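You operate a simulated robot arm through the tools that you are given. There is no shell and no other tool. Be economical: measure what you need, move in short steps, check, and stop when the job is done.

You run a simulated robot arm. Do the job below in one go: nothing can be reset, and whatever is moved stays where it is left.

TASK
Spray the rice crumbs off the bottom of the sink.
Fine: ring to spray, spout over them; then tap off, spout straight, ring back to stream.

Only the result counts: the job must be done as asked and must still hold three seconds after the hand-in. Knocking over, shifting, dropping, spilling or breaking anything else fails it.

THE ROBOT
A 7-joint arm with a two-finger parallel gripper, fixed in place. Base frame: the origin is at the foot of the arm, x ahead of it, y to its left, z up. Readings come in cm, rad, newtons and seconds.
Its first joint turns from -1.152 to 1.152 rad. Payload 1.57 kg.
The tool frame sits at the grasp point between the pads (the TCP): z along the fingers, y along the line on which they close. The tips reach 3 cm beyond it. Largest opening 11 cm; finger width 2.4, thickness 1.2; the body of the gripper, 4.8 by 11.2 cm, starts 7.8 cm behind the TCP.
Orientation is that of the tool frame in the base frame, as a unit quaternion [x, y, z, w]. With the fingers straight down and closing along the base's y, the tool's x points along the base's -x, its y along +y and its z along -z.

THE INTERFACE
- The arm moves only by the tool drive_tool. Its argument "series" is a list of rows, each a list of 3 entries, a list of its own where there are three numbers: the opening, from 0 (shut) to 1 (fully open), then the shift along the base's x, y, z in units of 40 mm (1.0 is 40 mm), then the turn, a rotation vector about the base's x, y, z in units of 5 degrees (1.0 is 5 degrees). In form: [[jaw, [dx, dy, dz], [rx, ry, rz]], ...]. A call has 1 to 10 rows; each row shifts and turns the commanded pose from where the row before left it. A call with a number of a shift or a turn outside -1 to 1 is refused whole. A row lasts 0.2 s, in which the tool goes at most 5 cm and 0.15 rad; a call with a longer step from one row to the next is refused whole, and so is a gripper value outside its range. A pose out of reach is approached as far as the arm can. The call stops where the force on the tool passes 70 N (or 10 N more than at its start, if that is more) or the arm is blocked; 0.2 s more then pass. The fingers move at their own pace (about 10.8 cm/s each) and stop on an object; they squeeze with about 25 N. The grip force told is the motor's: it shows also when the fingers shut on nothing. Time passes only in rows, and 0.2 s behind the last, so rows that do not move let the fingers close. It gives the time, the measured TCP pose, the force on the tool (base axes), the opening and the grip force at its end, in the units of the frame above (readings bear some noise).
- Cameras (640 x 400 px; columns grow to the right, rows downward): "scene" is fixed at [18.48, -42.16, 141.67]; the picture's right is [0.62, -0.78, 0.00], its down [-0.41, -0.32, -0.86] and it looks along [0.67, 0.53, -0.52] (base axes); focal length 307 px, centre (320, 200). "wrist" rides on the gripper at [7, 1.6, -14.1] in the tool frame; the picture's right is [-0.23, 0.97, 0.00], its down [-0.86, -0.20, -0.48] and it looks along [-0.47, -0.11, 0.88] (tool axes); focal length 222 px, centre (320, 200). There is no depth. A picture from a camera that has moved, and an enlarged one, comes with that camera's place and axes in the base frame and with its lens. The place of the scene camera against the robot may be out by one fixed shift of up to 2.5 cm in any direction.
- get_image(camera): a new picture of that camera. It takes no simulated time.
- inspect(camera, box): a new picture of the part [left, top, right, bottom] of that camera's present view, enlarged. It takes no simulated time.
- close_job(): hands the job in; it is judged then, once.

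Work in short steps. Places have to be worked out from the pictures, the camera data and where the tool is seen: move nearer, look again, correct. Check each grasp and each placing, and mend what went wrong. You have 120 turns and 76 pictures in all, those below and enlarged ones among them. Open the gripper and draw the arm clear of the work before you hand the job in, unless the task says otherwise; then end with one line.

The tools are called by a JSON object that holds its "op" and its "data". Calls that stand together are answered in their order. drive_tool: Moves the arm, as the interface text tells. Its arguments: {"type":"object","properties":{"series":{"type":"array","items":{"type":"array"}}},"required":["series"]} The other tools are called the same way: get_image (camera) takes a picture; inspect (camera, box) takes an enlarged picture of a part of a camera's view; close_job () hands the job in.

At the start:

```text
clock: 0.0
tool_pos: [39.09, -4.65, 127.41]
ee_rot: [0.001, 1.0, 0.0, 0.001]
contact_force: [1.0, -0.2, 0.2]
grip_width: 10.99
finger_force: 0.1
```

scene: 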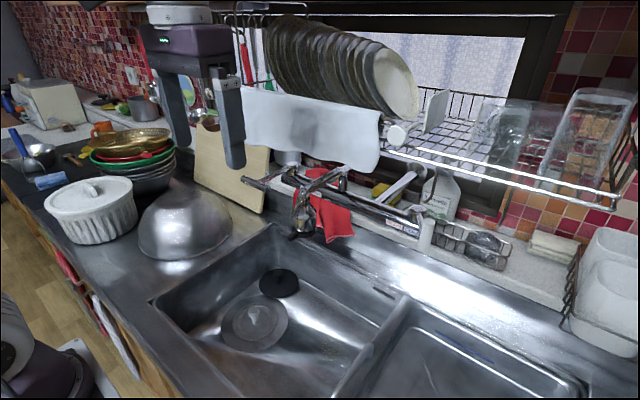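
wrist: 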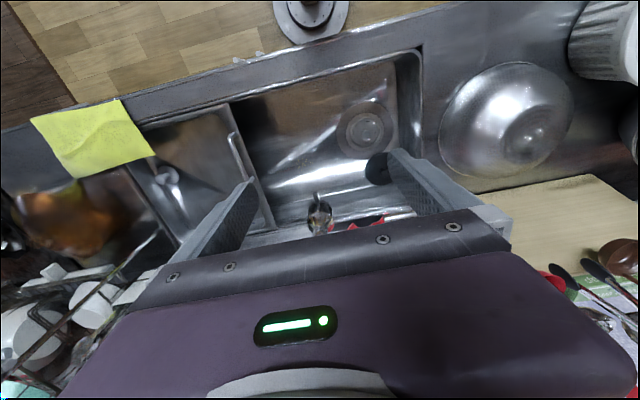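

I start by looking closely at the faucet and the sink basin.

{"op": "inspect", "data": {"camera": "scene", "box": [230, 150, 450, 290]}}

{"op": "inspect", "data": {"camera": "scene", "box": [150, 230, 410, 400]}}

{"op": "inspect", "data": {"camera": "wrist", "box": [220, 60, 440, 240]}}

```text
2.86 times, centred on (340, 220) of scene
camera zoom: at [18.48, -42.16, 141.67], right [0.62, -0.78, 0.0], down [-0.41, -0.32, -0.86], along [0.67, 0.53, -0.52], focal length 878 px, centre (263, 143)
```

zoom: 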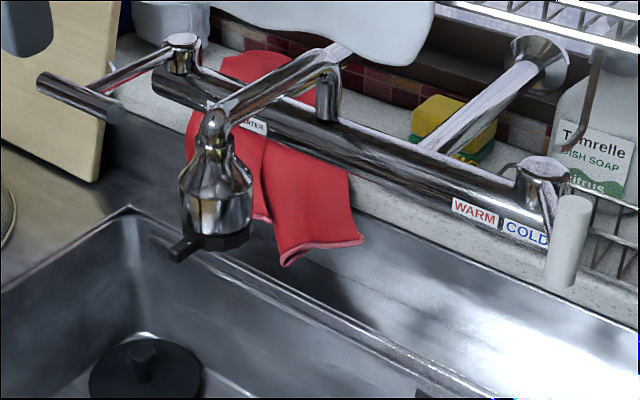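

```text
2.35 times, centred on (280, 315) of scene
camera zoom: at [18.48, -42.16, 141.67], right [0.62, -0.78, 0.0], down [-0.41, -0.32, -0.86], along [0.67, 0.53, -0.52], focal length 723 px, centre (414, -71)
```

zoom: 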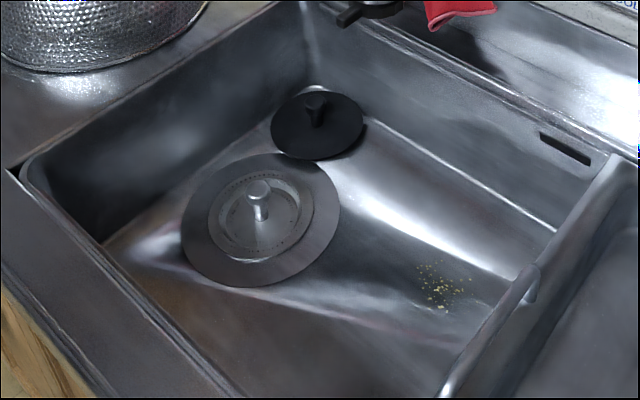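

```text
2.22 times, centred on (330, 150) of wrist
camera zoom: at [32.19, -3.04, 141.54], right [0.23, 0.97, 0.0], down [0.86, -0.2, 0.48], along [0.47, -0.11, -0.88], focal length 494 px, centre (298, 311)
```

zoom: 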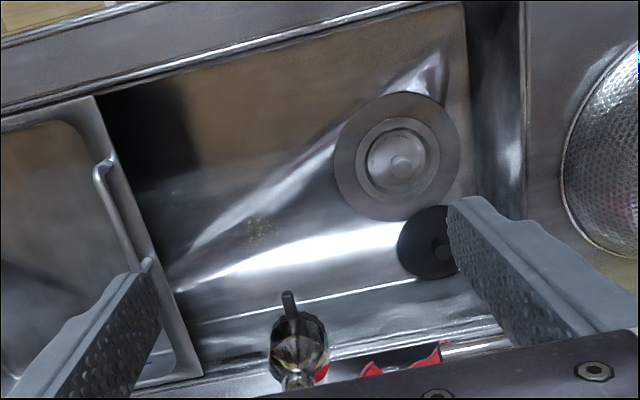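

The faucet has a spout with a tabbed ring, a left bar handle and a right knob. I zoom on each to read the labels and the handle shapes.

{"op": "inspect", "data": {"camera": "scene", "box": [285, 180, 335, 245]}}

{"op": "inspect", "data": {"camera": "scene", "box": [235, 155, 345, 220]}}

{"op": "inspect", "data": {"camera": "scene", "box": [370, 190, 450, 255]}}

```text
6.15 times, centred on (310, 212) of scene
camera zoom: at [18.48, -42.16, 141.67], right [0.62, -0.78, 0.0], down [-0.41, -0.32, -0.86], along [0.67, 0.53, -0.52], focal length 1891 px, centre (382, 123)
```

zoom: 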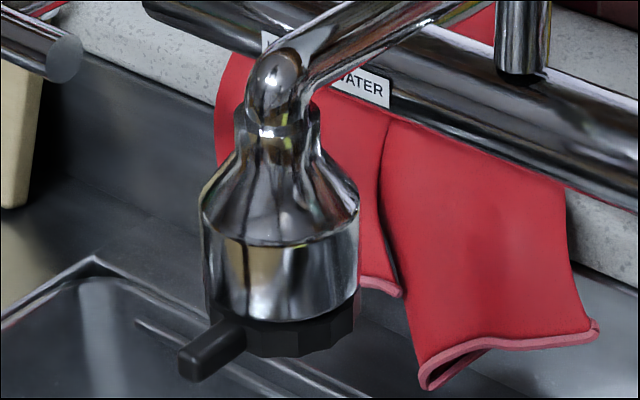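

```text
5.82 times, centred on (290, 188) of scene
camera zoom: at [18.48, -42.16, 141.67], right [0.62, -0.78, 0.0], down [-0.41, -0.32, -0.86], along [0.67, 0.53, -0.52], focal length 1788 px, centre (494, 273)
```

zoom: 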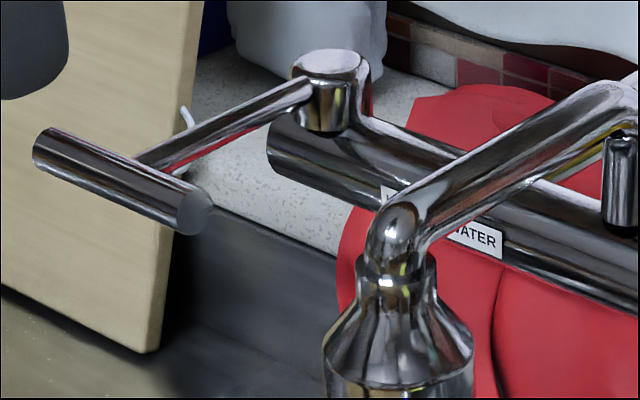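

```text
6.15 times, centred on (410, 222) of scene
camera zoom: at [18.48, -42.16, 141.67], right [0.62, -0.78, 0.0], down [-0.41, -0.32, -0.86], along [0.67, 0.53, -0.52], focal length 1891 px, centre (-234, 62)
```

zoom: 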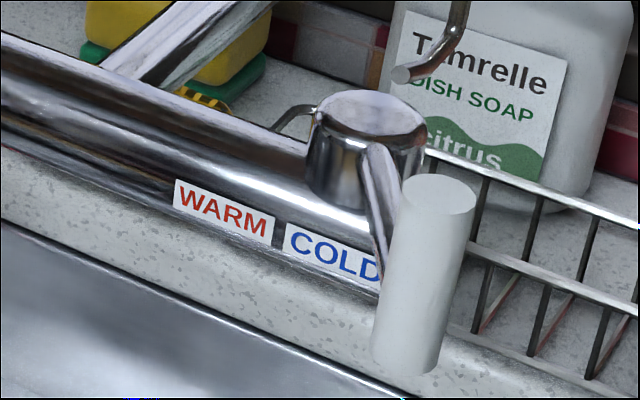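

Left lever seems to be the water valve, right the temperature. I tilt the tool back so the wrist camera looks at the faucet from the front.

{"op": "drive_tool", "data": {"series": [[1, [-0.1, -0.12, -0.2], [0, -1, 0]], [1, [-0.1, -0.12, -0.2], [0, -1, 0]], [1, [-0.1, -0.12, -0.2], [0, -1, 0]], [1, [-0.1, -0.12, -0.2], [0, -1, 0]], [1, [-0.1, -0.12, -0.2], [0, -1, 0]], [1, [-0.1, -0.12, -0.2], [0, -1, 0]], [1, [-0.1, -0.12, -0.2], [0, -1, 0]], [1, [-0.1, -0.12, -0.2], [0, -1, 0]], [1, [-0.1, -0.12, -0.2], [0, -1, 0]]]}}

{"op": "get_image", "data": {"camera": "wrist"}}

```text
clock: 2.0
tool_pos: [35.52, -8.83, 120.36]
ee_rot: [0.0, 0.924, 0.001, 0.384]
contact_force: [-0.8, 0.1, 0.4]
grip_width: 10.99
finger_force: 0.1
```

```text
67 pictures are left
camera wrist: at [20.59, -7.35, 125.34], right [0.16, 0.97, 0.16], down [0.26, -0.2, 0.94], along [0.95, -0.11, -0.29], focal length 222 px, centre (320, 200)
```

wrist: 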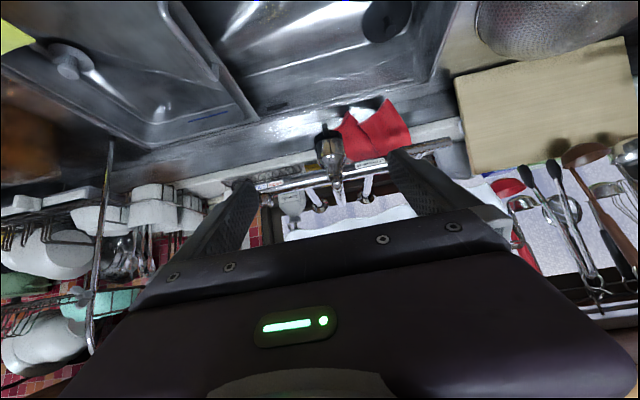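

Good view. I zoom on nozzle and pipe.

{"op": "inspect", "data": {"camera": "wrist", "box": [300, 115, 360, 190]}}

{"op": "inspect", "data": {"camera": "wrist", "box": [230, 110, 480, 230]}}

```text
5.33 times, centred on (330, 152) of wrist
camera zoom: at [20.59, -7.35, 125.34], right [0.16, 0.97, 0.16], down [0.26, -0.2, 0.94], along [0.95, -0.11, -0.29], focal length 1185 px, centre (267, 453)
```

zoom: 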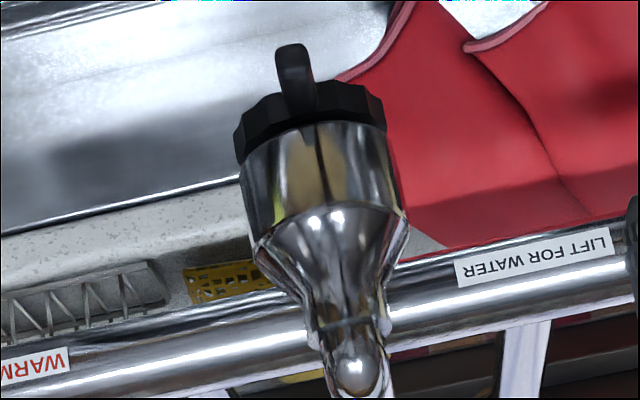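

```text
2.56 times, centred on (355, 170) of wrist
camera zoom: at [20.59, -7.35, 125.34], right [0.16, 0.97, 0.16], down [0.26, -0.2, 0.94], along [0.95, -0.11, -0.29], focal length 569 px, centre (230, 277)
```

zoom: 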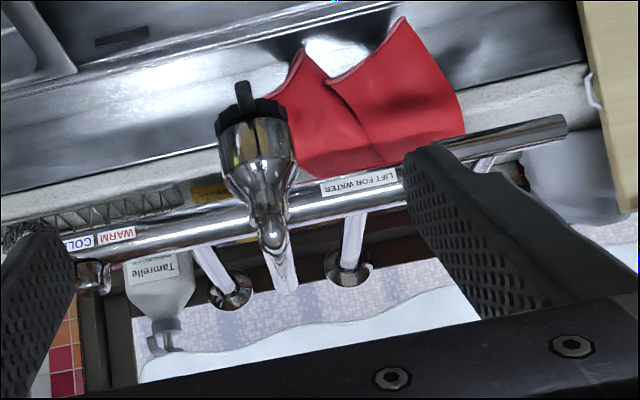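

The label reads "LIFT FOR WATER", the spout is along x at y≈-8.2, the ring axis near (55.3,-8.1) and the tab tip near (50,-8.1,104.6). I bring the tool upright above the tab.

{"op": "drive_tool", "data": {"series": [[1, [0.4, 0.02, -0.1], [0, 1, 0]], [1, [0.4, 0.02, -0.2], [0, 1, 0]], [1, [0.4, 0.02, -0.2], [0, 1, 0]], [1, [0.4, 0.02, -0.2], [0, 1, 0]], [1, [0.4, 0.02, -0.2], [0, 1, 0]], [1, [0.4, 0.02, -0.2], [0, 1, 0]], [1, [0.4, 0.02, -0.2], [0, 1, 0]], [1, [0.4, 0.02, -0.2], [0, 1, 0]], [1, [0.4, 0.02, -0.2], [0, 1, 0]], [1, [0, 0, 0], [0, 0, 0]]]}}

{"op": "get_image", "data": {"camera": "wrist"}}

{"op": "get_image", "data": {"camera": "scene"}}

```text
clock: 4.2
tool_pos: [50.11, -8.07, 113.33]
ee_rot: [0.0, 1.0, 0.0, -0.002]
contact_force: [0.4, 0.3, -0.2]
grip_width: 11.0
finger_force: 0.0
```

```text
64 pictures are left
camera wrist: at [43.23, -6.49, 127.46], right [0.23, 0.97, 0.0], down [0.86, -0.2, 0.48], along [0.46, -0.11, -0.88], focal length 222 px, centre (320, 200)
```

wrist: 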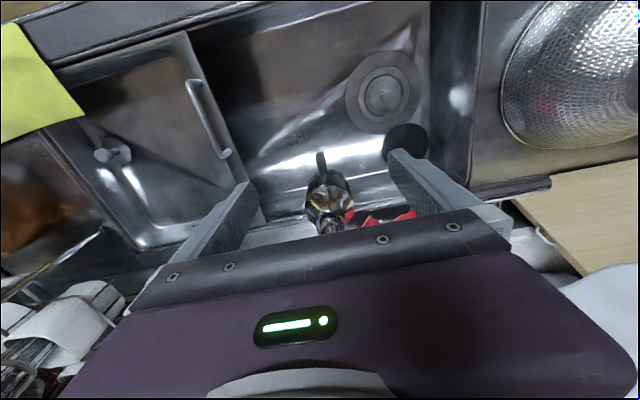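

```text
63 pictures are left
```

scene: 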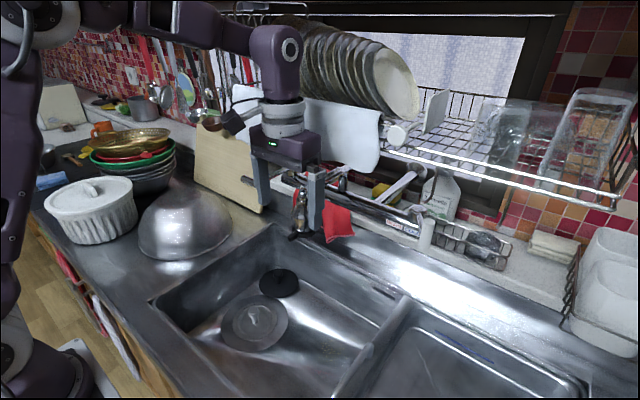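

The nozzle sits between the fingers; I zoom to fix the tab's position against the tool before lowering.

{"op": "inspect", "data": {"camera": "wrist", "box": [280, 130, 370, 240]}}

{"op": "inspect", "data": {"camera": "scene", "box": [240, 130, 360, 250]}}

```text
3.64 times, centred on (325, 185) of wrist
camera zoom: at [43.23, -6.49, 127.46], right [0.23, 0.97, 0.0], down [0.86, -0.2, 0.48], along [0.46, -0.11, -0.88], focal length 808 px, centre (302, 254)
```

zoom: 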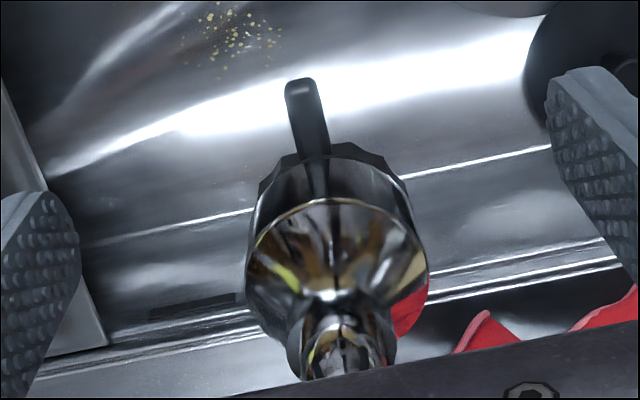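

```text
3.33 times, centred on (300, 190) of scene
camera zoom: at [18.48, -42.16, 141.67], right [0.62, -0.78, 0.0], down [-0.41, -0.32, -0.86], along [0.67, 0.53, -0.52], focal length 1024 px, centre (387, 233)
```

zoom: 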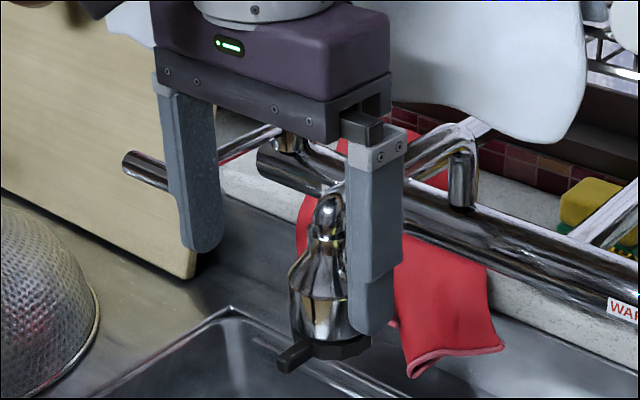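

Tab measured at x 49.6–52, y≈-8.05, z≈104.6. I lower over it with the fingers straddling, then close gently.

{"op": "drive_tool", "data": {"series": [[1, [0.1, 0, -0.6], [0, 0, 0]], [1, [0, 0, -0.6], [0, 0, 0]], [1, [0, 0, -0.6], [0, 0, 0]], [0.5, [0, 0, 0], [0, 0, 0]], [0.3, [0, 0, 0], [0, 0, 0]], [0.2, [0, 0, 0], [0, 0, 0]]]}}

{"op": "inspect", "data": {"camera": "scene", "box": [240, 130, 360, 250]}}

{"op": "inspect", "data": {"camera": "wrist", "box": [260, 130, 390, 240]}}

```text
clock: 5.6
tool_pos: [50.3, -8.22, 105.99]
ee_rot: [-0.001, 1.0, -0.001, 0.0]
contact_force: [0.4, 0.4, 0.3]
grip_width: 2.22
finger_force: 0.0
```

```text
3.33 times, centred on (300, 190) of scene
camera zoom: at [18.48, -42.16, 141.67], right [0.62, -0.78, 0.0], down [-0.41, -0.32, -0.86], along [0.67, 0.53, -0.52], focal length 1024 px, centre (387, 233)
```

zoom: 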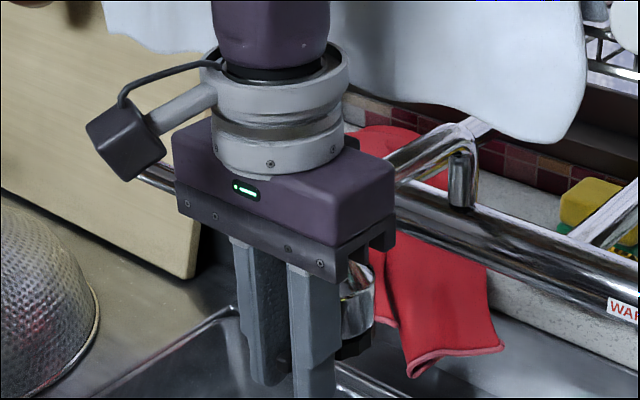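

```text
3.64 times, centred on (325, 185) of wrist
camera zoom: at [43.35, -6.68, 120.12], right [0.23, 0.97, 0.0], down [0.86, -0.2, 0.48], along [0.47, -0.11, -0.88], focal length 808 px, centre (302, 254)
```

zoom: 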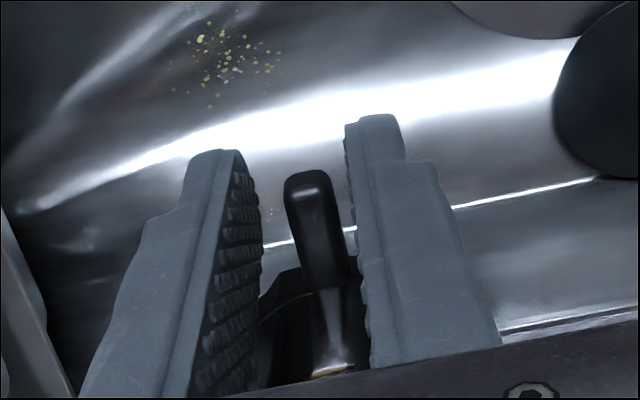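

The tab is between the pads with no contact on the nozzle. I close on it.

{"op": "drive_tool", "data": {"series": [[0, [0, 0.03, 0], [0, 0, 0]], [0, [0, 0, 0], [0, 0, 0]], [0, [0, 0, 0], [0, 0, 0]]]}}

{"op": "inspect", "data": {"camera": "wrist", "box": [260, 130, 390, 240]}}

```text
clock: 6.4
tool_pos: [50.22, -8.14, 106.08]
ee_rot: [-0.001, 1.0, 0.0, -0.001]
contact_force: [-3.0, -0.2, -16.8]
grip_width: 0.96
finger_force: 27.9
```

```text
3.64 times, centred on (325, 185) of wrist
camera zoom: at [43.38, -6.56, 120.15], right [0.23, 0.97, 0.0], down [0.86, -0.2, 0.48], along [0.46, -0.11, -0.88], focal length 808 px, centre (302, 254)
```

zoom: 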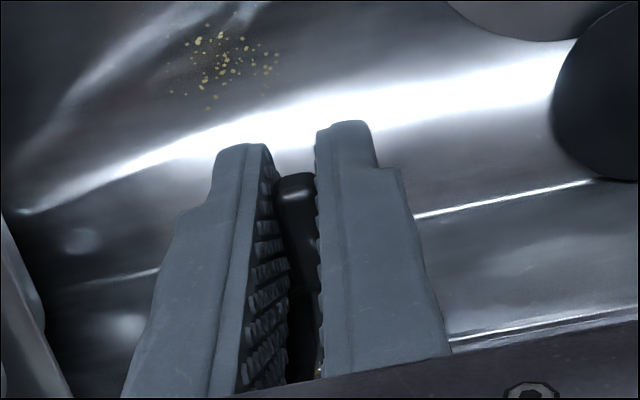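

Gripped (0.96 cm). I try turning 10° counter-clockwise seen from above about the ring axis and watch the force.

{"op": "drive_tool", "data": {"series": [[0, [0.004, -0.1, 0], [0, 0, 1]], [0, [0.013, -0.1, 0], [0, 0, 1]], [0, [0, 0, 0], [0, 0, 0]]]}}

{"op": "inspect", "data": {"camera": "scene", "box": [240, 130, 360, 250]}}

{"op": "inspect", "data": {"camera": "wrist", "box": [260, 130, 390, 240]}}

```text
clock: 7.2
tool_pos: [50.33, -8.8, 106.19]
ee_rot: [-0.087, 0.996, -0.001, -0.002]
contact_force: [-11.0, 0.5, -17.1]
grip_width: 0.98
finger_force: 27.9
```

```text
3.33 times, centred on (300, 190) of scene
camera zoom: at [18.48, -42.16, 141.67], right [0.62, -0.78, 0.0], down [-0.41, -0.32, -0.86], along [0.67, 0.53, -0.52], focal length 1024 px, centre (387, 233)
```

zoom: 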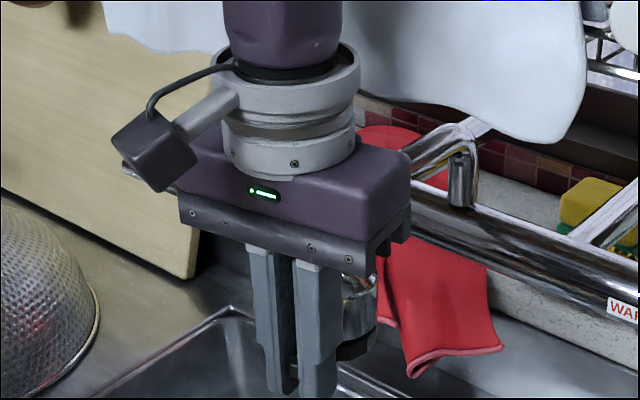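

```text
3.64 times, centred on (325, 185) of wrist
camera zoom: at [43.3, -8.55, 120.27], right [0.05, 1.0, 0.0], down [0.88, -0.05, 0.48], along [0.48, -0.03, -0.88], focal length 808 px, centre (302, 254)
```

zoom: 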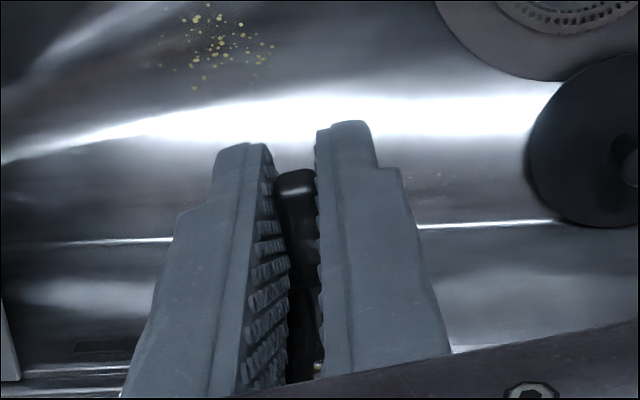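

The ring seems to yield; a small -x force suggests I move in too much. I continue another 10°.

{"op": "drive_tool", "data": {"series": [[0, [0.0, -0.098, -0.02], [0, 0, 1]], [0, [0.015, -0.096, 0], [0, 0, 1]], [0, [0, 0, 0], [0, 0, 0]]]}}

{"op": "inspect", "data": {"camera": "scene", "box": [240, 130, 360, 250]}}

```text
clock: 8.0
tool_pos: [50.5, -9.51, 106.01]
ee_rot: [-0.174, 0.985, -0.001, 0.001]
contact_force: [0.9, 0.8, -12.9]
grip_width: 1.0
finger_force: 28.1
```

```text
3.33 times, centred on (300, 190) of scene
camera zoom: at [18.5, -42.16, 141.67], right [0.62, -0.78, 0.0], down [-0.41, -0.32, -0.86], along [0.67, 0.53, -0.52], focal length 1024 px, centre (387, 233)
```

zoom: 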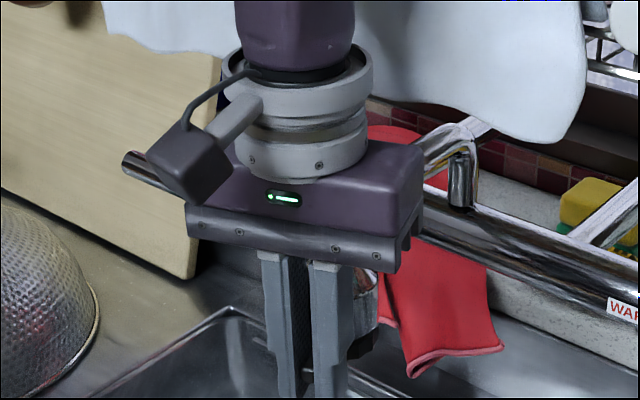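

The ring turns freely with the nozzle in place. I continue to 40°.

{"op": "drive_tool", "data": {"series": [[0, [0.039, -0.093, 0], [0, 0, 1]], [0, [0.046, -0.089, 0], [0, 0, 1]], [0, [0.05, -0.085, 0], [0, 0, 1]], [0, [0.055, -0.08, 0], [0, 0, 1]], [0, [0, 0, 0], [0, 0, 0]]]}}

{"op": "inspect", "data": {"camera": "scene", "box": [240, 130, 360, 250]}}

{"op": "inspect", "data": {"camera": "wrist", "box": [260, 130, 390, 240]}}

```text
clock: 9.2
tool_pos: [51.07, -11.03, 106.11]
ee_rot: [-0.343, 0.939, 0.001, 0.001]
contact_force: [-2.3, 0.7, 4.3]
grip_width: 0.97
finger_force: 27.9
```

```text
3.33 times, centred on (300, 190) of scene
camera zoom: at [18.46, -42.16, 141.68], right [0.62, -0.78, 0.0], down [-0.41, -0.32, -0.86], along [0.67, 0.53, -0.52], focal length 1024 px, centre (387, 233)
```

zoom: 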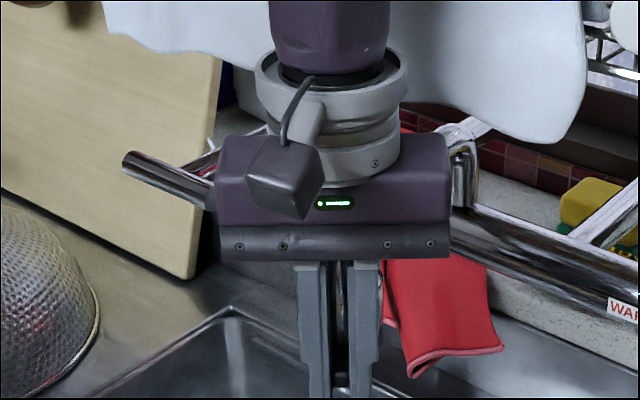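

```text
3.64 times, centred on (325, 185) of wrist
camera zoom: at [44.85, -14.31, 120.29], right [-0.45, 0.89, 0.0], down [0.78, 0.4, 0.48], along [0.43, 0.22, -0.88], focal length 808 px, centre (302, 254)
```

zoom: 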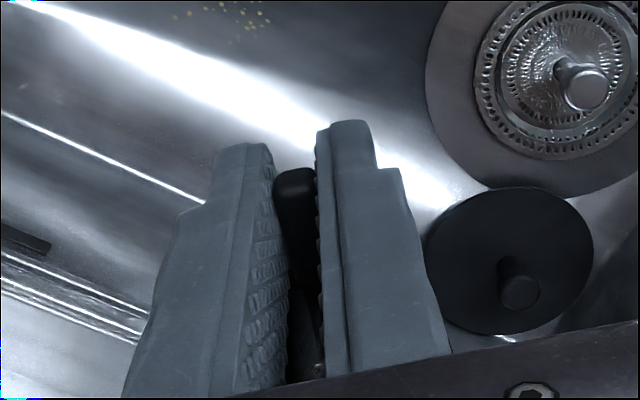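

Still free. I go on to 50°, then check forces.

{"op": "drive_tool", "data": {"series": [[0, [0.068, -0.074, 0], [0, 0, 1]], [0, [0.074, -0.068, 0], [0, 0, 1]], [0, [0, 0, 0], [0, 0, 0]]]}}

{"op": "inspect", "data": {"camera": "scene", "box": [240, 130, 360, 250]}}

```text
clock: 10.0
tool_pos: [51.54, -11.68, 106.08]
ee_rot: [-0.423, 0.906, 0.0, -0.002]
contact_force: [-17.4, -0.9, 16.2]
grip_width: 0.99
finger_force: 28.4
```

```text
3.33 times, centred on (300, 190) of scene
camera zoom: at [18.4, -42.16, 141.68], right [0.62, -0.78, 0.0], down [-0.41, -0.32, -0.86], along [0.67, 0.53, -0.52], focal length 1024 px, centre (387, 233)
```

zoom: 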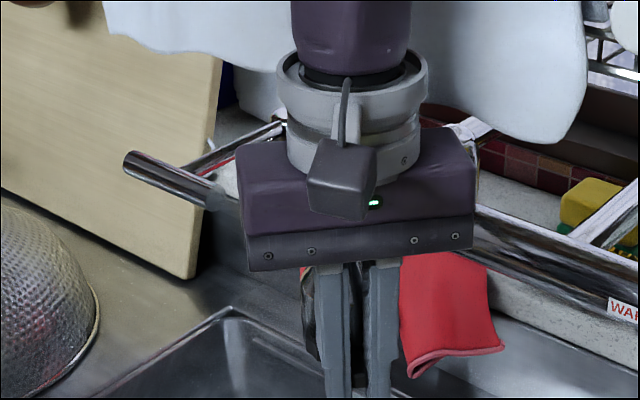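

Some x force has built up. I check the tab in the grip to see whether it's a stop or a small radial mismatch.

{"op": "inspect", "data": {"camera": "wrist", "box": [260, 130, 390, 240]}}

{"op": "inspect", "data": {"camera": "scene", "box": [280, 195, 340, 250]}}

```text
3.64 times, centred on (325, 185) of wrist
camera zoom: at [46.07, -16.1, 120.26], right [-0.6, 0.8, 0.0], down [0.7, 0.53, 0.48], along [0.38, 0.29, -0.88], focal length 808 px, centre (302, 254)
```

zoom: 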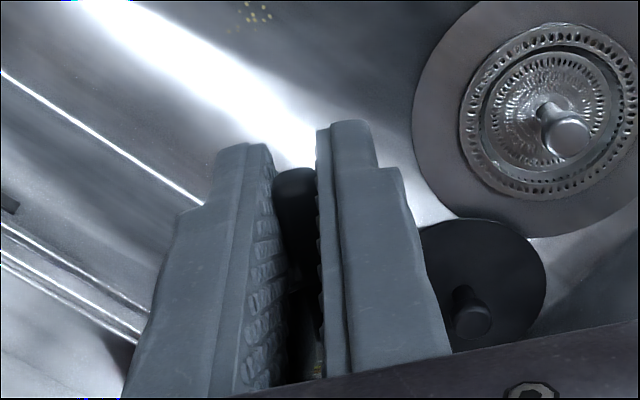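

```text
7.27 times, centred on (310, 222) of scene
camera zoom: at [18.4, -42.16, 141.68], right [0.62, -0.78, 0.0], down [-0.41, -0.32, -0.86], along [0.67, 0.53, -0.52], focal length 2235 px, centre (393, 36)
```

zoom: 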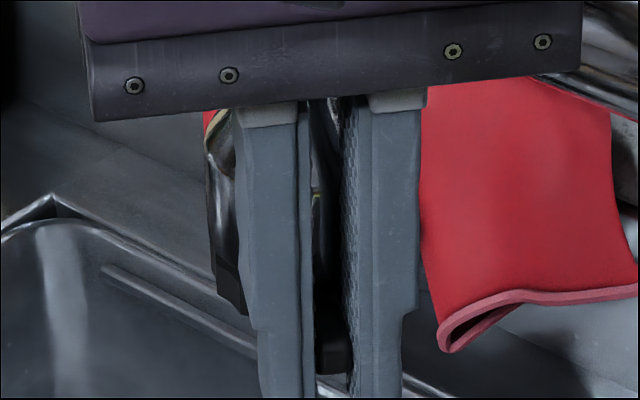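

The nozzle may have drifted a little in y. I release, rise and look at where the ring and spout actually stand.

{"op": "drive_tool", "data": {"series": [[0.15, [0, 0, 0], [0, 0, 0]], [0.25, [0, 0, 0], [0, 0, 0]], [0.25, [-0.1, -0.1, 0.5], [0, 0, 0]], [0.4, [-0.2, -0.1, 0.8], [0, 0, 0]], [0.4, [-0.3, 0.0, 0.5], [0, 0, -1]], [0.4, [-0.3, 0.2, 0.0], [0, 0, -1]], [0.6, [0, 0.3, 0], [0, 0, -1]], [0.8, [0, 0.3, 0], [0, 0, -1]], [1, [0, 0.2, 0], [0, 0, -1]]]}}

{"op": "inspect", "data": {"camera": "scene", "box": [240, 130, 360, 250]}}

{"op": "get_image", "data": {"camera": "wrist"}}

```text
clock: 12.0
tool_pos: [48.25, -8.28, 113.27]
ee_rot: [-0.215, 0.977, -0.001, -0.001]
contact_force: [0.4, -0.7, 0.5]
grip_width: 11.01
finger_force: 0.1
```

```text
3.33 times, centred on (300, 190) of scene
camera zoom: at [18.48, -42.16, 141.67], right [0.62, -0.78, 0.0], down [-0.41, -0.32, -0.86], along [0.67, 0.53, -0.52], focal length 1024 px, centre (387, 233)
```

zoom: 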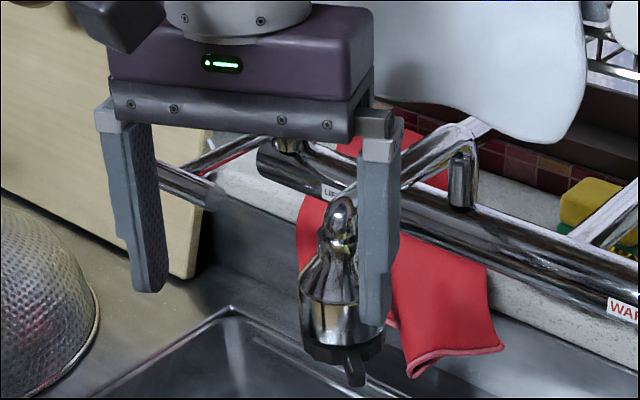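

```text
48 pictures are left
camera wrist: at [41.31, -9.81, 127.43], right [-0.2, 0.98, 0.0], down [0.86, 0.18, 0.48], along [0.47, 0.1, -0.88], focal length 222 px, centre (320, 200)
```

wrist: 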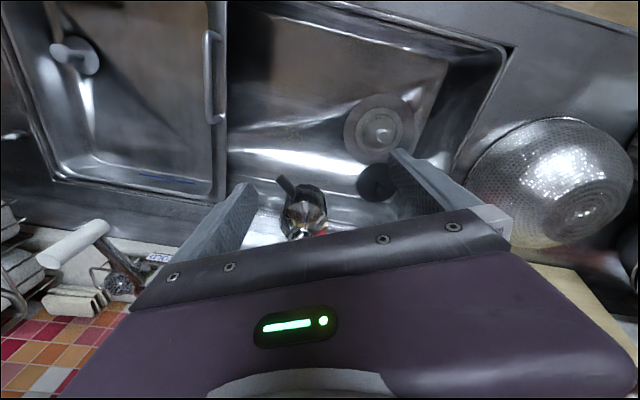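

{"op": "inspect", "data": {"camera": "wrist", "box": [260, 160, 350, 250]}}

{"op": "inspect", "data": {"camera": "scene", "box": [290, 180, 340, 250]}}

```text
4.44 times, centred on (305, 205) of wrist
camera zoom: at [41.31, -9.81, 127.43], right [-0.2, 0.98, 0.0], down [0.86, 0.18, 0.48], along [0.47, 0.1, -0.88], focal length 987 px, centre (387, 178)
```

zoom: 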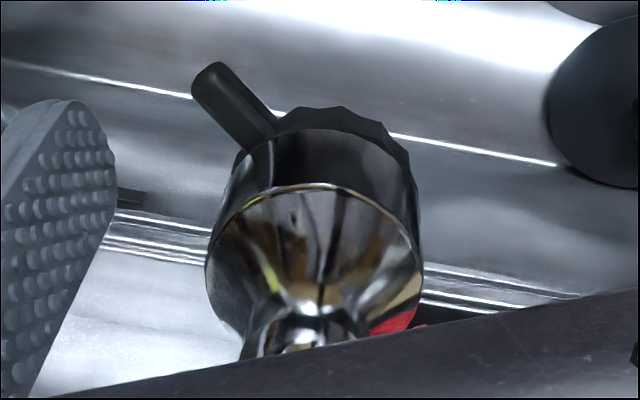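

```text
5.71 times, centred on (315, 215) of scene
camera zoom: at [18.48, -42.16, 141.67], right [0.62, -0.78, 0.0], down [-0.41, -0.32, -0.86], along [0.67, 0.53, -0.52], focal length 1756 px, centre (349, 114)
```

zoom: 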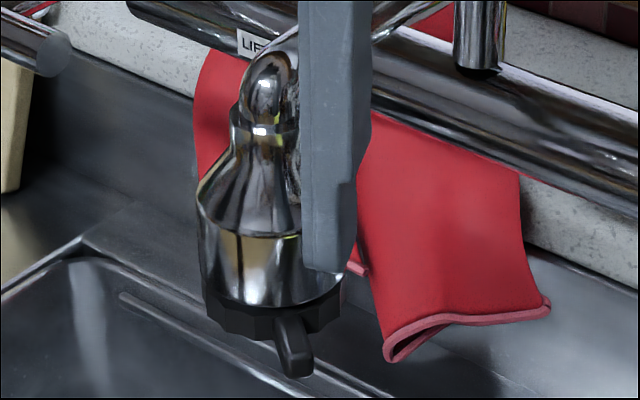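

The tab now stands about 49° round, and the spout has swung only about 3°, so the stop may have been reached near 45°. I re-grip and try a little further to be certain.

{"op": "drive_tool", "data": {"series": [[0.7, [0.0, -0.3, 0], [0, 0, 1]], [0.4, [0.2, -0.3, 0], [0, 0, 1]], [0.4, [0.3, -0.27, 0], [0, 0, 1]], [0.4, [0.36, 0, 0], [0, 0, 1]], [0.35, [0, 0, -0.6], [0, 0, 1]], [0.35, [0, 0, -0.6], [0, 0, 0]], [0.35, [0, 0, -0.6], [0, 0, 0]], [0, [0, 0, 0], [0, 0, 0]], [0, [0, 0, 0], [0, 0, 0]], [0, [0, 0, 0], [0, 0, 0]]]}}

{"op": "inspect", "data": {"camera": "wrist", "box": [260, 130, 390, 240]}}

```text
clock: 14.2
tool_pos: [51.7, -11.55, 105.89]
ee_rot: [-0.422, 0.906, 0.0, -0.001]
contact_force: [-5.1, 0.9, -0.9]
grip_width: 0.98
finger_force: 28.4
```

```text
3.64 times, centred on (325, 185) of wrist
camera zoom: at [46.02, -16.02, 120.18], right [-0.6, 0.8, 0.0], down [0.7, 0.53, 0.48], along [0.38, 0.29, -0.88], focal length 808 px, centre (302, 254)
```

zoom: 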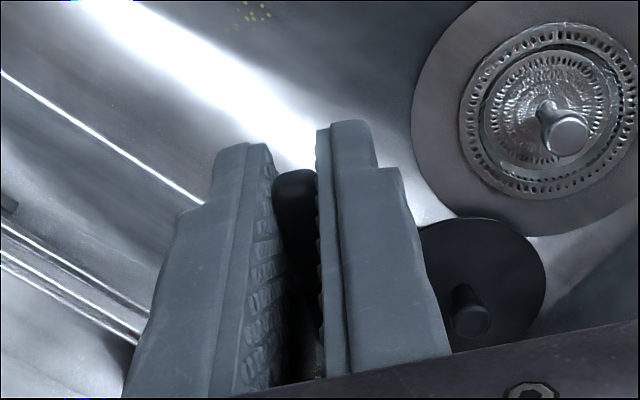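

Gripped again. I turn another 15° about the ring axis.

{"op": "drive_tool", "data": {"series": [[0, [0.076, -0.061, 0], [0, 0, 1]], [0, [0.08, -0.054, 0], [0, 0, 1]], [0, [0.085, -0.046, 0], [0, 0, 1]], [0, [0, 0, 0], [0, 0, 0]]]}}

{"op": "inspect", "data": {"camera": "wrist", "box": [260, 130, 390, 240]}}

{"op": "inspect", "data": {"camera": "scene", "box": [260, 150, 360, 250]}}

```text
clock: 15.2
tool_pos: [52.48, -12.55, 106.05]
ee_rot: [-0.538, 0.843, 0.001, -0.001]
contact_force: [-14.3, 0.0, -0.7]
grip_width: 0.97
finger_force: 27.7
```

```text
3.64 times, centred on (325, 185) of wrist
camera zoom: at [48.21, -18.3, 120.18], right [-0.79, 0.62, 0.0], down [0.54, 0.69, 0.48], along [0.29, 0.38, -0.88], focal length 808 px, centre (302, 254)
```

zoom: 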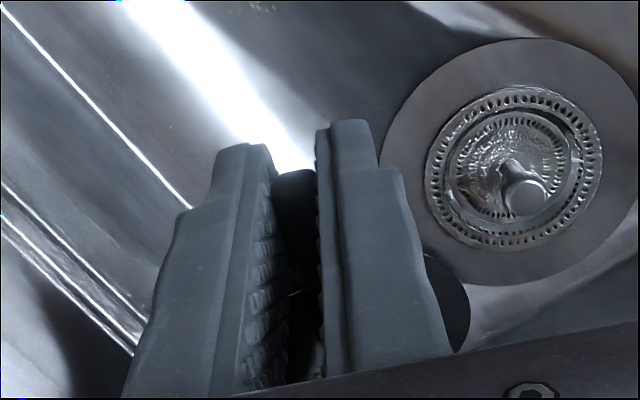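

```text
4.00 times, centred on (310, 200) of scene
camera zoom: at [18.44, -42.16, 141.68], right [0.62, -0.78, 0.0], down [-0.41, -0.32, -0.86], along [0.67, 0.53, -0.52], focal length 1229 px, centre (360, 200)
```

zoom: 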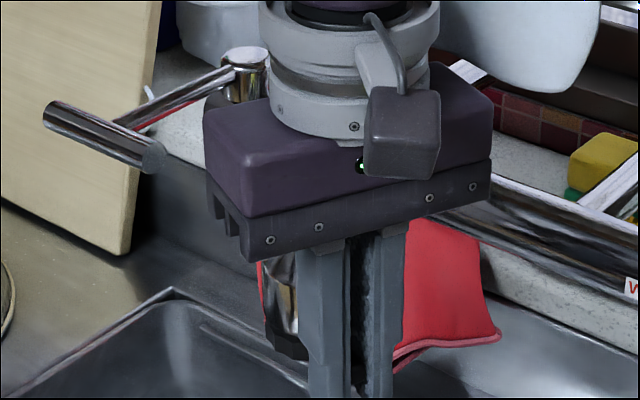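

Ring still follows the turn. I go another 15° (to ~80°).

{"op": "drive_tool", "data": {"series": [[0, [0.07, -0.04, 0], [0, 0, 1]], [0, [0.085, -0.03, 0], [0, 0, 1]], [0, [0.09, -0.022, 0], [0, 0, 1]], [0, [0, 0, 0], [0, 0, 0]]]}}

{"op": "inspect", "data": {"camera": "wrist", "box": [260, 130, 390, 240]}}

{"op": "inspect", "data": {"camera": "scene", "box": [260, 150, 360, 250]}}

```text
clock: 16.2
tool_pos: [52.96, -13.4, 106.15]
ee_rot: [-0.64, 0.768, 0.004, -0.007]
contact_force: [-58.7, -33.8, 3.5]
grip_width: 1.24
finger_force: 29.2
```

```text
3.64 times, centred on (325, 185) of wrist
camera zoom: at [50.41, -20.0, 120.31], right [-0.92, 0.4, 0.01], down [0.36, 0.81, 0.47], along [0.18, 0.44, -0.88], focal length 808 px, centre (302, 254)
```

zoom: 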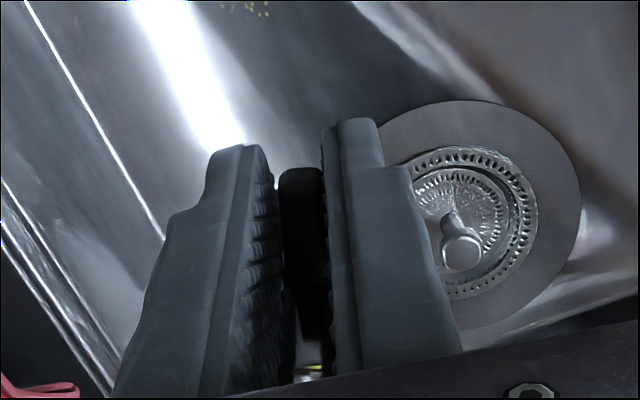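

```text
4.00 times, centred on (310, 200) of scene
camera zoom: at [18.29, -42.27, 141.67], right [0.62, -0.78, 0.0], down [-0.41, -0.32, -0.86], along [0.67, 0.53, -0.52], focal length 1229 px, centre (360, 200)
```

zoom: 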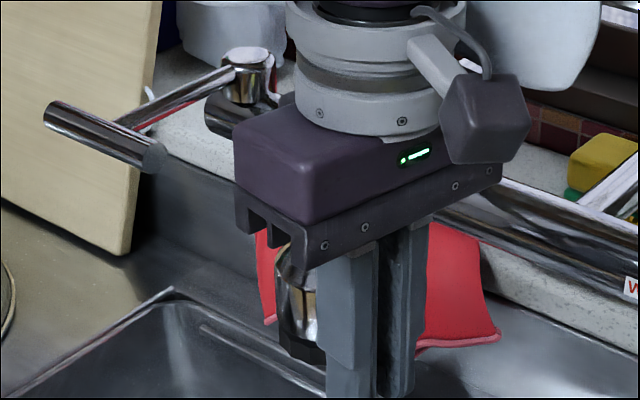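

Force jumped and the tab cocked in the grip: the ring is at its stop. I release and rise to look.

{"op": "drive_tool", "data": {"series": [[0.15, [-0.05, 0, 0], [0, 0, 0]], [0.3, [-0.05, 0, 0], [0, 0, 0]], [0.3, [-0.1, -0.1, 0.5], [0, 0, 0]], [0.4, [-0.2, -0.1, 0.8], [0, 0, 0]], [0.4, [-0.3, 0.0, 0.5], [0, 0, -1]], [0.4, [-0.5, 0.2, 0.0], [0, 0, -1]], [0.6, [-0.2, 0.3, 0], [0, 0, -1]], [0.8, [0, 0.3, 0], [0, 0, -1]], [1, [0, 0.2, 0], [0, 0, -1]], [1, [0, 0.2, 0], [0, 0, -1]]]}}

{"op": "get_image", "data": {"camera": "wrist"}}

```text
clock: 18.4
tool_pos: [47.91, -8.95, 113.26]
ee_rot: [-0.422, 0.906, 0.0, 0.0]
contact_force: [0.2, 0.8, -0.2]
grip_width: 11.04
finger_force: 0.0
```

```text
40 pictures are left
camera wrist: at [42.23, -13.28, 127.48], right [-0.6, 0.8, 0.0], down [0.7, 0.53, 0.48], along [0.38, 0.29, -0.88], focal length 222 px, centre (320, 200)
```

wrist: 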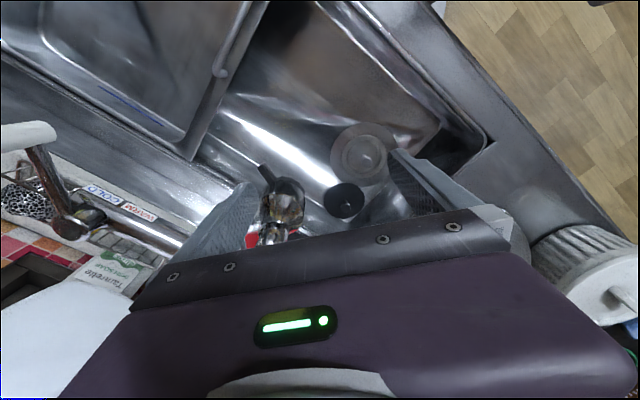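

{"op": "inspect", "data": {"camera": "wrist", "box": [240, 150, 330, 250]}}

{"op": "inspect", "data": {"camera": "scene", "box": [260, 150, 360, 250]}}

```text
4.00 times, centred on (285, 200) of wrist
camera zoom: at [42.23, -13.28, 127.48], right [-0.6, 0.8, 0.0], down [0.7, 0.53, 0.48], along [0.38, 0.29, -0.88], focal length 888 px, centre (460, 200)
```

zoom: 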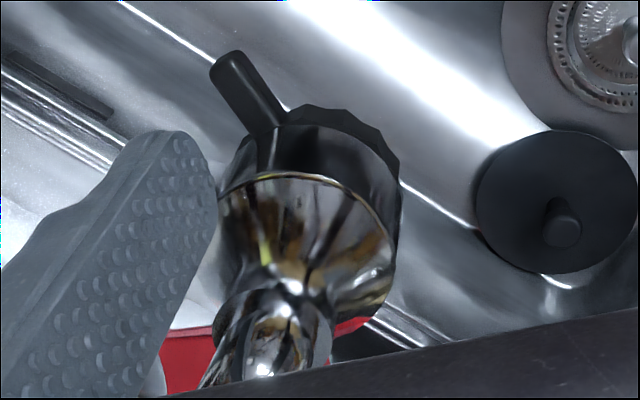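

```text
4.00 times, centred on (310, 200) of scene
camera zoom: at [18.48, -42.16, 141.67], right [0.62, -0.78, 0.0], down [-0.41, -0.32, -0.86], along [0.67, 0.53, -0.52], focal length 1229 px, centre (360, 200)
```

zoom: 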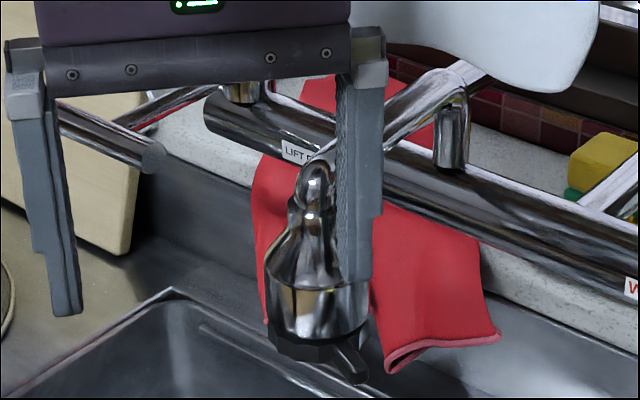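

The tab is at ~72° and at its stop. Next I close the fingers, raise above the spout, straighten the tool and go to the +y side of the nozzle to push the spout over the crumbs near (56,-14.5).

{"op": "drive_tool", "data": {"series": [[0.5, [0, 0, 0.8], [0, 0, -1]], [0, [0, 0, 0.8], [0, 0, -1]], [0, [0.1, 0.2, 0.2], [0, 0, -1]], [0, [0.2, 0.2, 0], [0, 0, -1]], [0, [0.25, 0.2, 0], [0, 0, -1]], [0, [0.25, 0.2, 0], [0, 0, -1]], [0, [0.25, 0.2, 0], [0, 0, -1]], [0, [0.25, 0.2, 0], [0, 0, -1]], [0, [0.25, 0.2, 0], [0, 0, -1]], [0, [0.22, 0.05, 0], [0, 0, -1]]]}}

{"op": "get_image", "data": {"camera": "scene"}}

```text
clock: 20.6
tool_pos: [50.81, -5.16, 121.13]
ee_rot: [0.023, 1.0, 0.0, -0.009]
contact_force: [0.0, 0.0, 0.5]
grip_width: 0.0
finger_force: 21.3
```

```text
37 pictures are left
```

scene: 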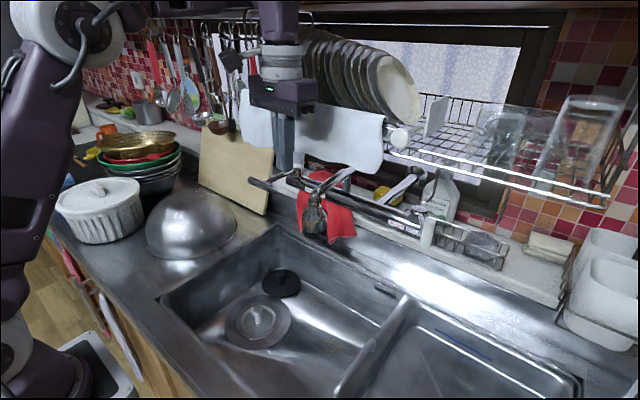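

The arm lags short of the target and the scene camera appears shifted. I wait in place and read again.

{"op": "drive_tool", "data": {"series": [[0, [0, 0, 0], [0, 0, 0]]]}}

{"op": "get_image", "data": {"camera": "scene"}}

```text
clock: 21.0
tool_pos: [51.0, -5.17, 121.14]
ee_rot: [0.022, 1.0, 0.0, -0.009]
contact_force: [-0.2, -0.1, 0.6]
grip_width: 0.0
finger_force: 20.9
```

```text
36 pictures are left
```

scene: 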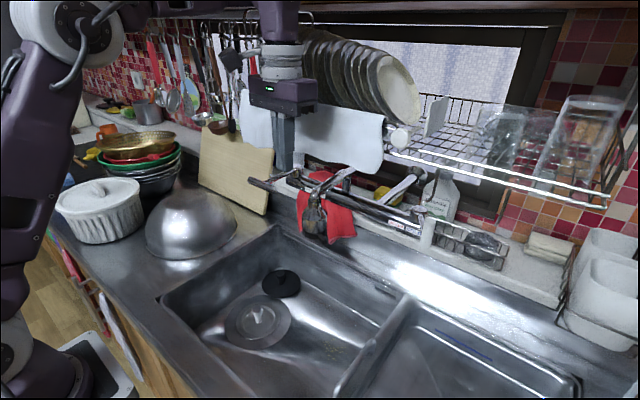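

The tool is short of command with no tip force, so an upper link is likely touching the rack. I back off at once.

{"op": "drive_tool", "data": {"series": [[0, [-0.5, 0, 0], [0, 0, 0]], [0, [-0.6, 0, 0], [0, 0, 0]], [0, [-0.5, 0, -0.2], [0, 0, 0]], [0, [0, 0, 0], [0, 0, 0]]]}}

{"op": "get_image", "data": {"camera": "scene"}}

```text
clock: 22.0
tool_pos: [48.53, -3.17, 119.58]
ee_rot: [-0.001, 1.0, 0.0, 0.0]
contact_force: [-0.2, -0.9, 0.0]
grip_width: 0.0
finger_force: 21.3
```

```text
35 pictures are left
```

scene: 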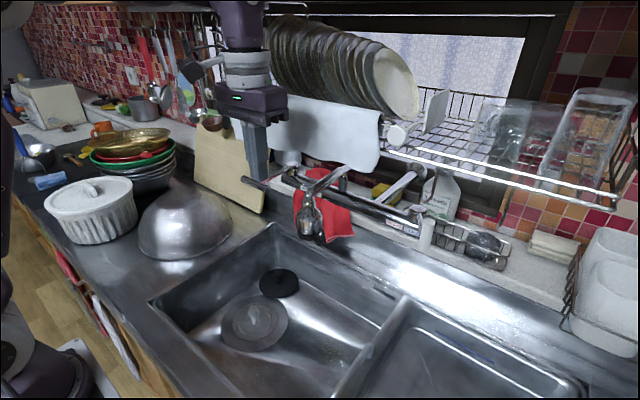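

All is back to normal and nothing shifted. To keep the wrist away from the rack I tilt the tool 45° forward and approach from the front.

{"op": "drive_tool", "data": {"series": [[0, [-0.2, 0, -0.2], [0, -1, 0]], [0, [-0.2, 0, -0.2], [0, -1, 0]], [0, [-0.2, 0, -0.2], [0, -1, 0]], [0, [-0.2, 0, -0.2], [0, -1, 0]], [0, [-0.2, 0, -0.2], [0, -1, 0]], [0, [-0.2, 0, -0.2], [0, -1, 0]], [0, [-0.1, 0, -0.2], [0, -1, 0]], [0, [0, 0, -0.2], [0, -1, 0]], [0, [0, 0, -0.2], [0, -1, 0]], [0, [0, 0, 0], [0, 0, 0]]]}}

{"op": "get_image", "data": {"camera": "wrist"}}

```text
clock: 24.2
tool_pos: [43.47, -3.11, 112.41]
ee_rot: [0.0, 0.924, 0.0, 0.383]
contact_force: [0.9, -0.2, -0.2]
grip_width: 0.0
finger_force: 21.3
```

```text
34 pictures are left
camera wrist: at [28.59, -1.53, 117.48], right [0.16, 0.97, 0.16], down [0.27, -0.2, 0.94], along [0.95, -0.11, -0.29], focal length 222 px, centre (320, 200)
```

wrist: 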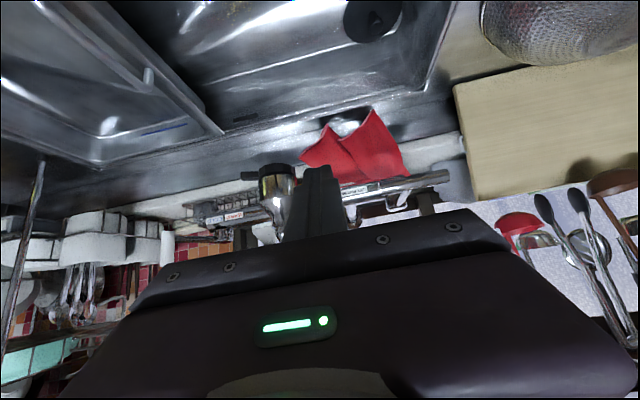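

The nozzle is now left of the closed fingers (y≈-9.8). I advance beside it, then start pushing toward -y.

{"op": "drive_tool", "data": {"series": [[0, [0.65, 0, -0.15], [0, 0, 0]], [0, [0.65, 0, -0.15], [0, 0, 0]], [0, [0.65, 0, -0.15], [0, 0, 0]], [0, [0.65, 0, -0.15], [0, 0, 0]], [0, [0, -0.4, 0], [0, 0, 0]], [0, [0, -0.4, 0], [0, 0, 0]], [0, [0, -0.3, 0], [0, 0, 0]], [0, [0, 0, 0], [0, 0, 0]]]}}

{"op": "get_image", "data": {"camera": "wrist"}}

{"op": "get_image", "data": {"camera": "scene"}}

```text
clock: 26.0
tool_pos: [53.88, -7.39, 110.14]
ee_rot: [0.001, 0.924, -0.001, 0.382]
contact_force: [0.2, -0.1, -0.3]
grip_width: 0.0
finger_force: 21.4
out of reach, approached as far as the arm can: row 2
```

```text
33 pictures are left
camera wrist: at [39.11, -6.0, 115.23], right [0.16, 0.97, 0.16], down [0.27, -0.2, 0.94], along [0.95, -0.11, -0.29], focal length 222 px, centre (320, 200)
```

wrist: 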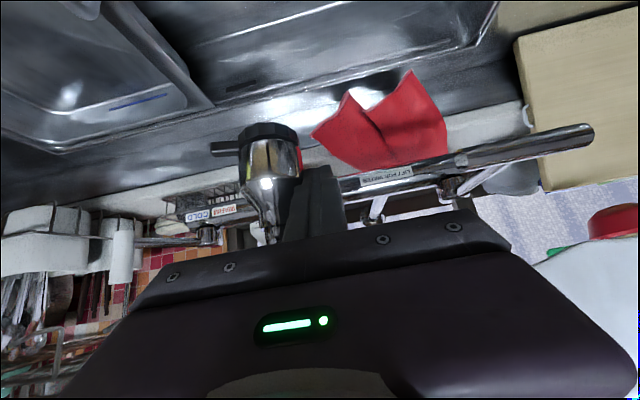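

```text
32 pictures are left
```

scene: 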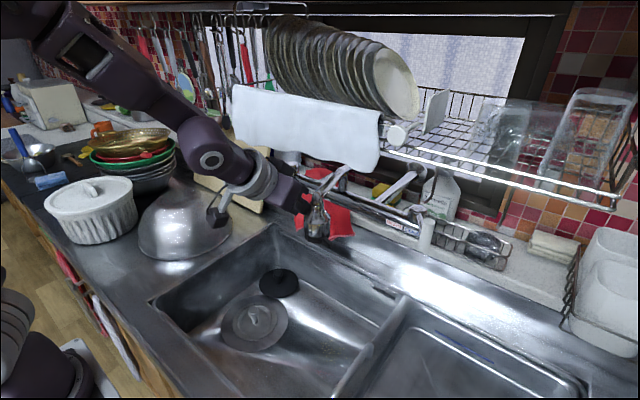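

The spout swings easily (nozzle now at y≈-11.7). I push 2.6 cm more to bring it over the crumbs.

{"op": "drive_tool", "data": {"series": [[0, [0.05, -0.22, 0], [0, 0, 0]], [0, [0.05, -0.22, 0], [0, 0, 0]], [0, [0.0, -0.2, 0], [0, 0, 0]], [0, [0, 0, 0], [0, 0, 0]]]}}

{"op": "get_image", "data": {"camera": "wrist"}}

{"op": "get_image", "data": {"camera": "scene"}}

```text
clock: 27.0
tool_pos: [54.19, -10.03, 110.1]
ee_rot: [0.0, 0.924, 0.0, 0.382]
contact_force: [2.2, 1.9, 0.2]
grip_width: 0.0
finger_force: 21.2
```

```text
31 pictures are left
camera wrist: at [39.44, -8.46, 115.13], right [0.16, 0.97, 0.16], down [0.27, -0.2, 0.94], along [0.95, -0.11, -0.29], focal length 222 px, centre (320, 200)
```

wrist: 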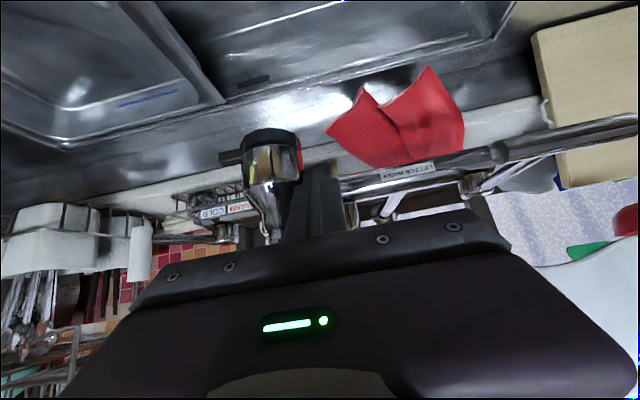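

```text
30 pictures are left
```

scene: 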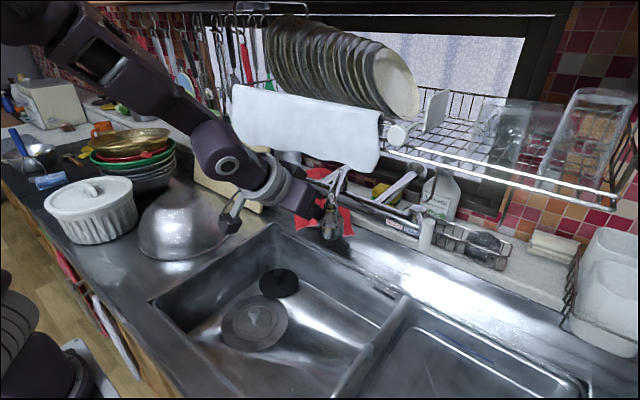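

The nozzle sits at about (56,-14), over the crumbs. Triangulating the lever bar: x≈54.5, y 1.9–10.5, z≈109.9. I back out and go below the bar in front of it.

{"op": "drive_tool", "data": {"series": [[0, [0, 0.1, 0], [0, 0, 0]], [0, [-0.6, 0.1, 0], [0, 0, 0]], [0, [-0.8, 0, 0], [0, 0, 0]], [0, [-0.8, 0, 0], [0, 0, 0]], [0, [-0.3, 0.8, 0], [0, 0, 0]], [0, [0, 0.9, 0], [0, 0, 0]], [0, [0, 0.9, -0.3], [0, 0, 0]], [0, [0, 0.83, -0.4], [0, 0, 0]], [0, [0, 0, -0.3], [0, 0, 0]]]}}

{"op": "get_image", "data": {"camera": "wrist"}}

```text
clock: 29.0
tool_pos: [46.18, 4.85, 105.46]
ee_rot: [-0.001, 0.924, 0.0, 0.383]
contact_force: [-0.2, -0.4, 0.1]
grip_width: 0.02
finger_force: 21.3
out of reach, approached as far as the arm can: row 4, 5
```

```text
29 pictures are left
camera wrist: at [31.36, 6.49, 110.42], right [0.16, 0.97, 0.16], down [0.27, -0.2, 0.94], along [0.95, -0.11, -0.29], focal length 222 px, centre (320, 200)
```

wrist: 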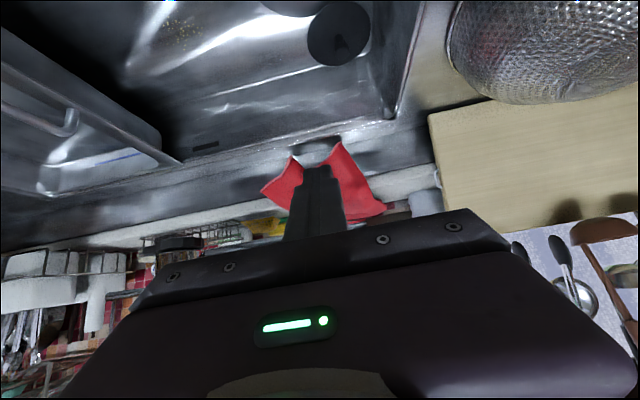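

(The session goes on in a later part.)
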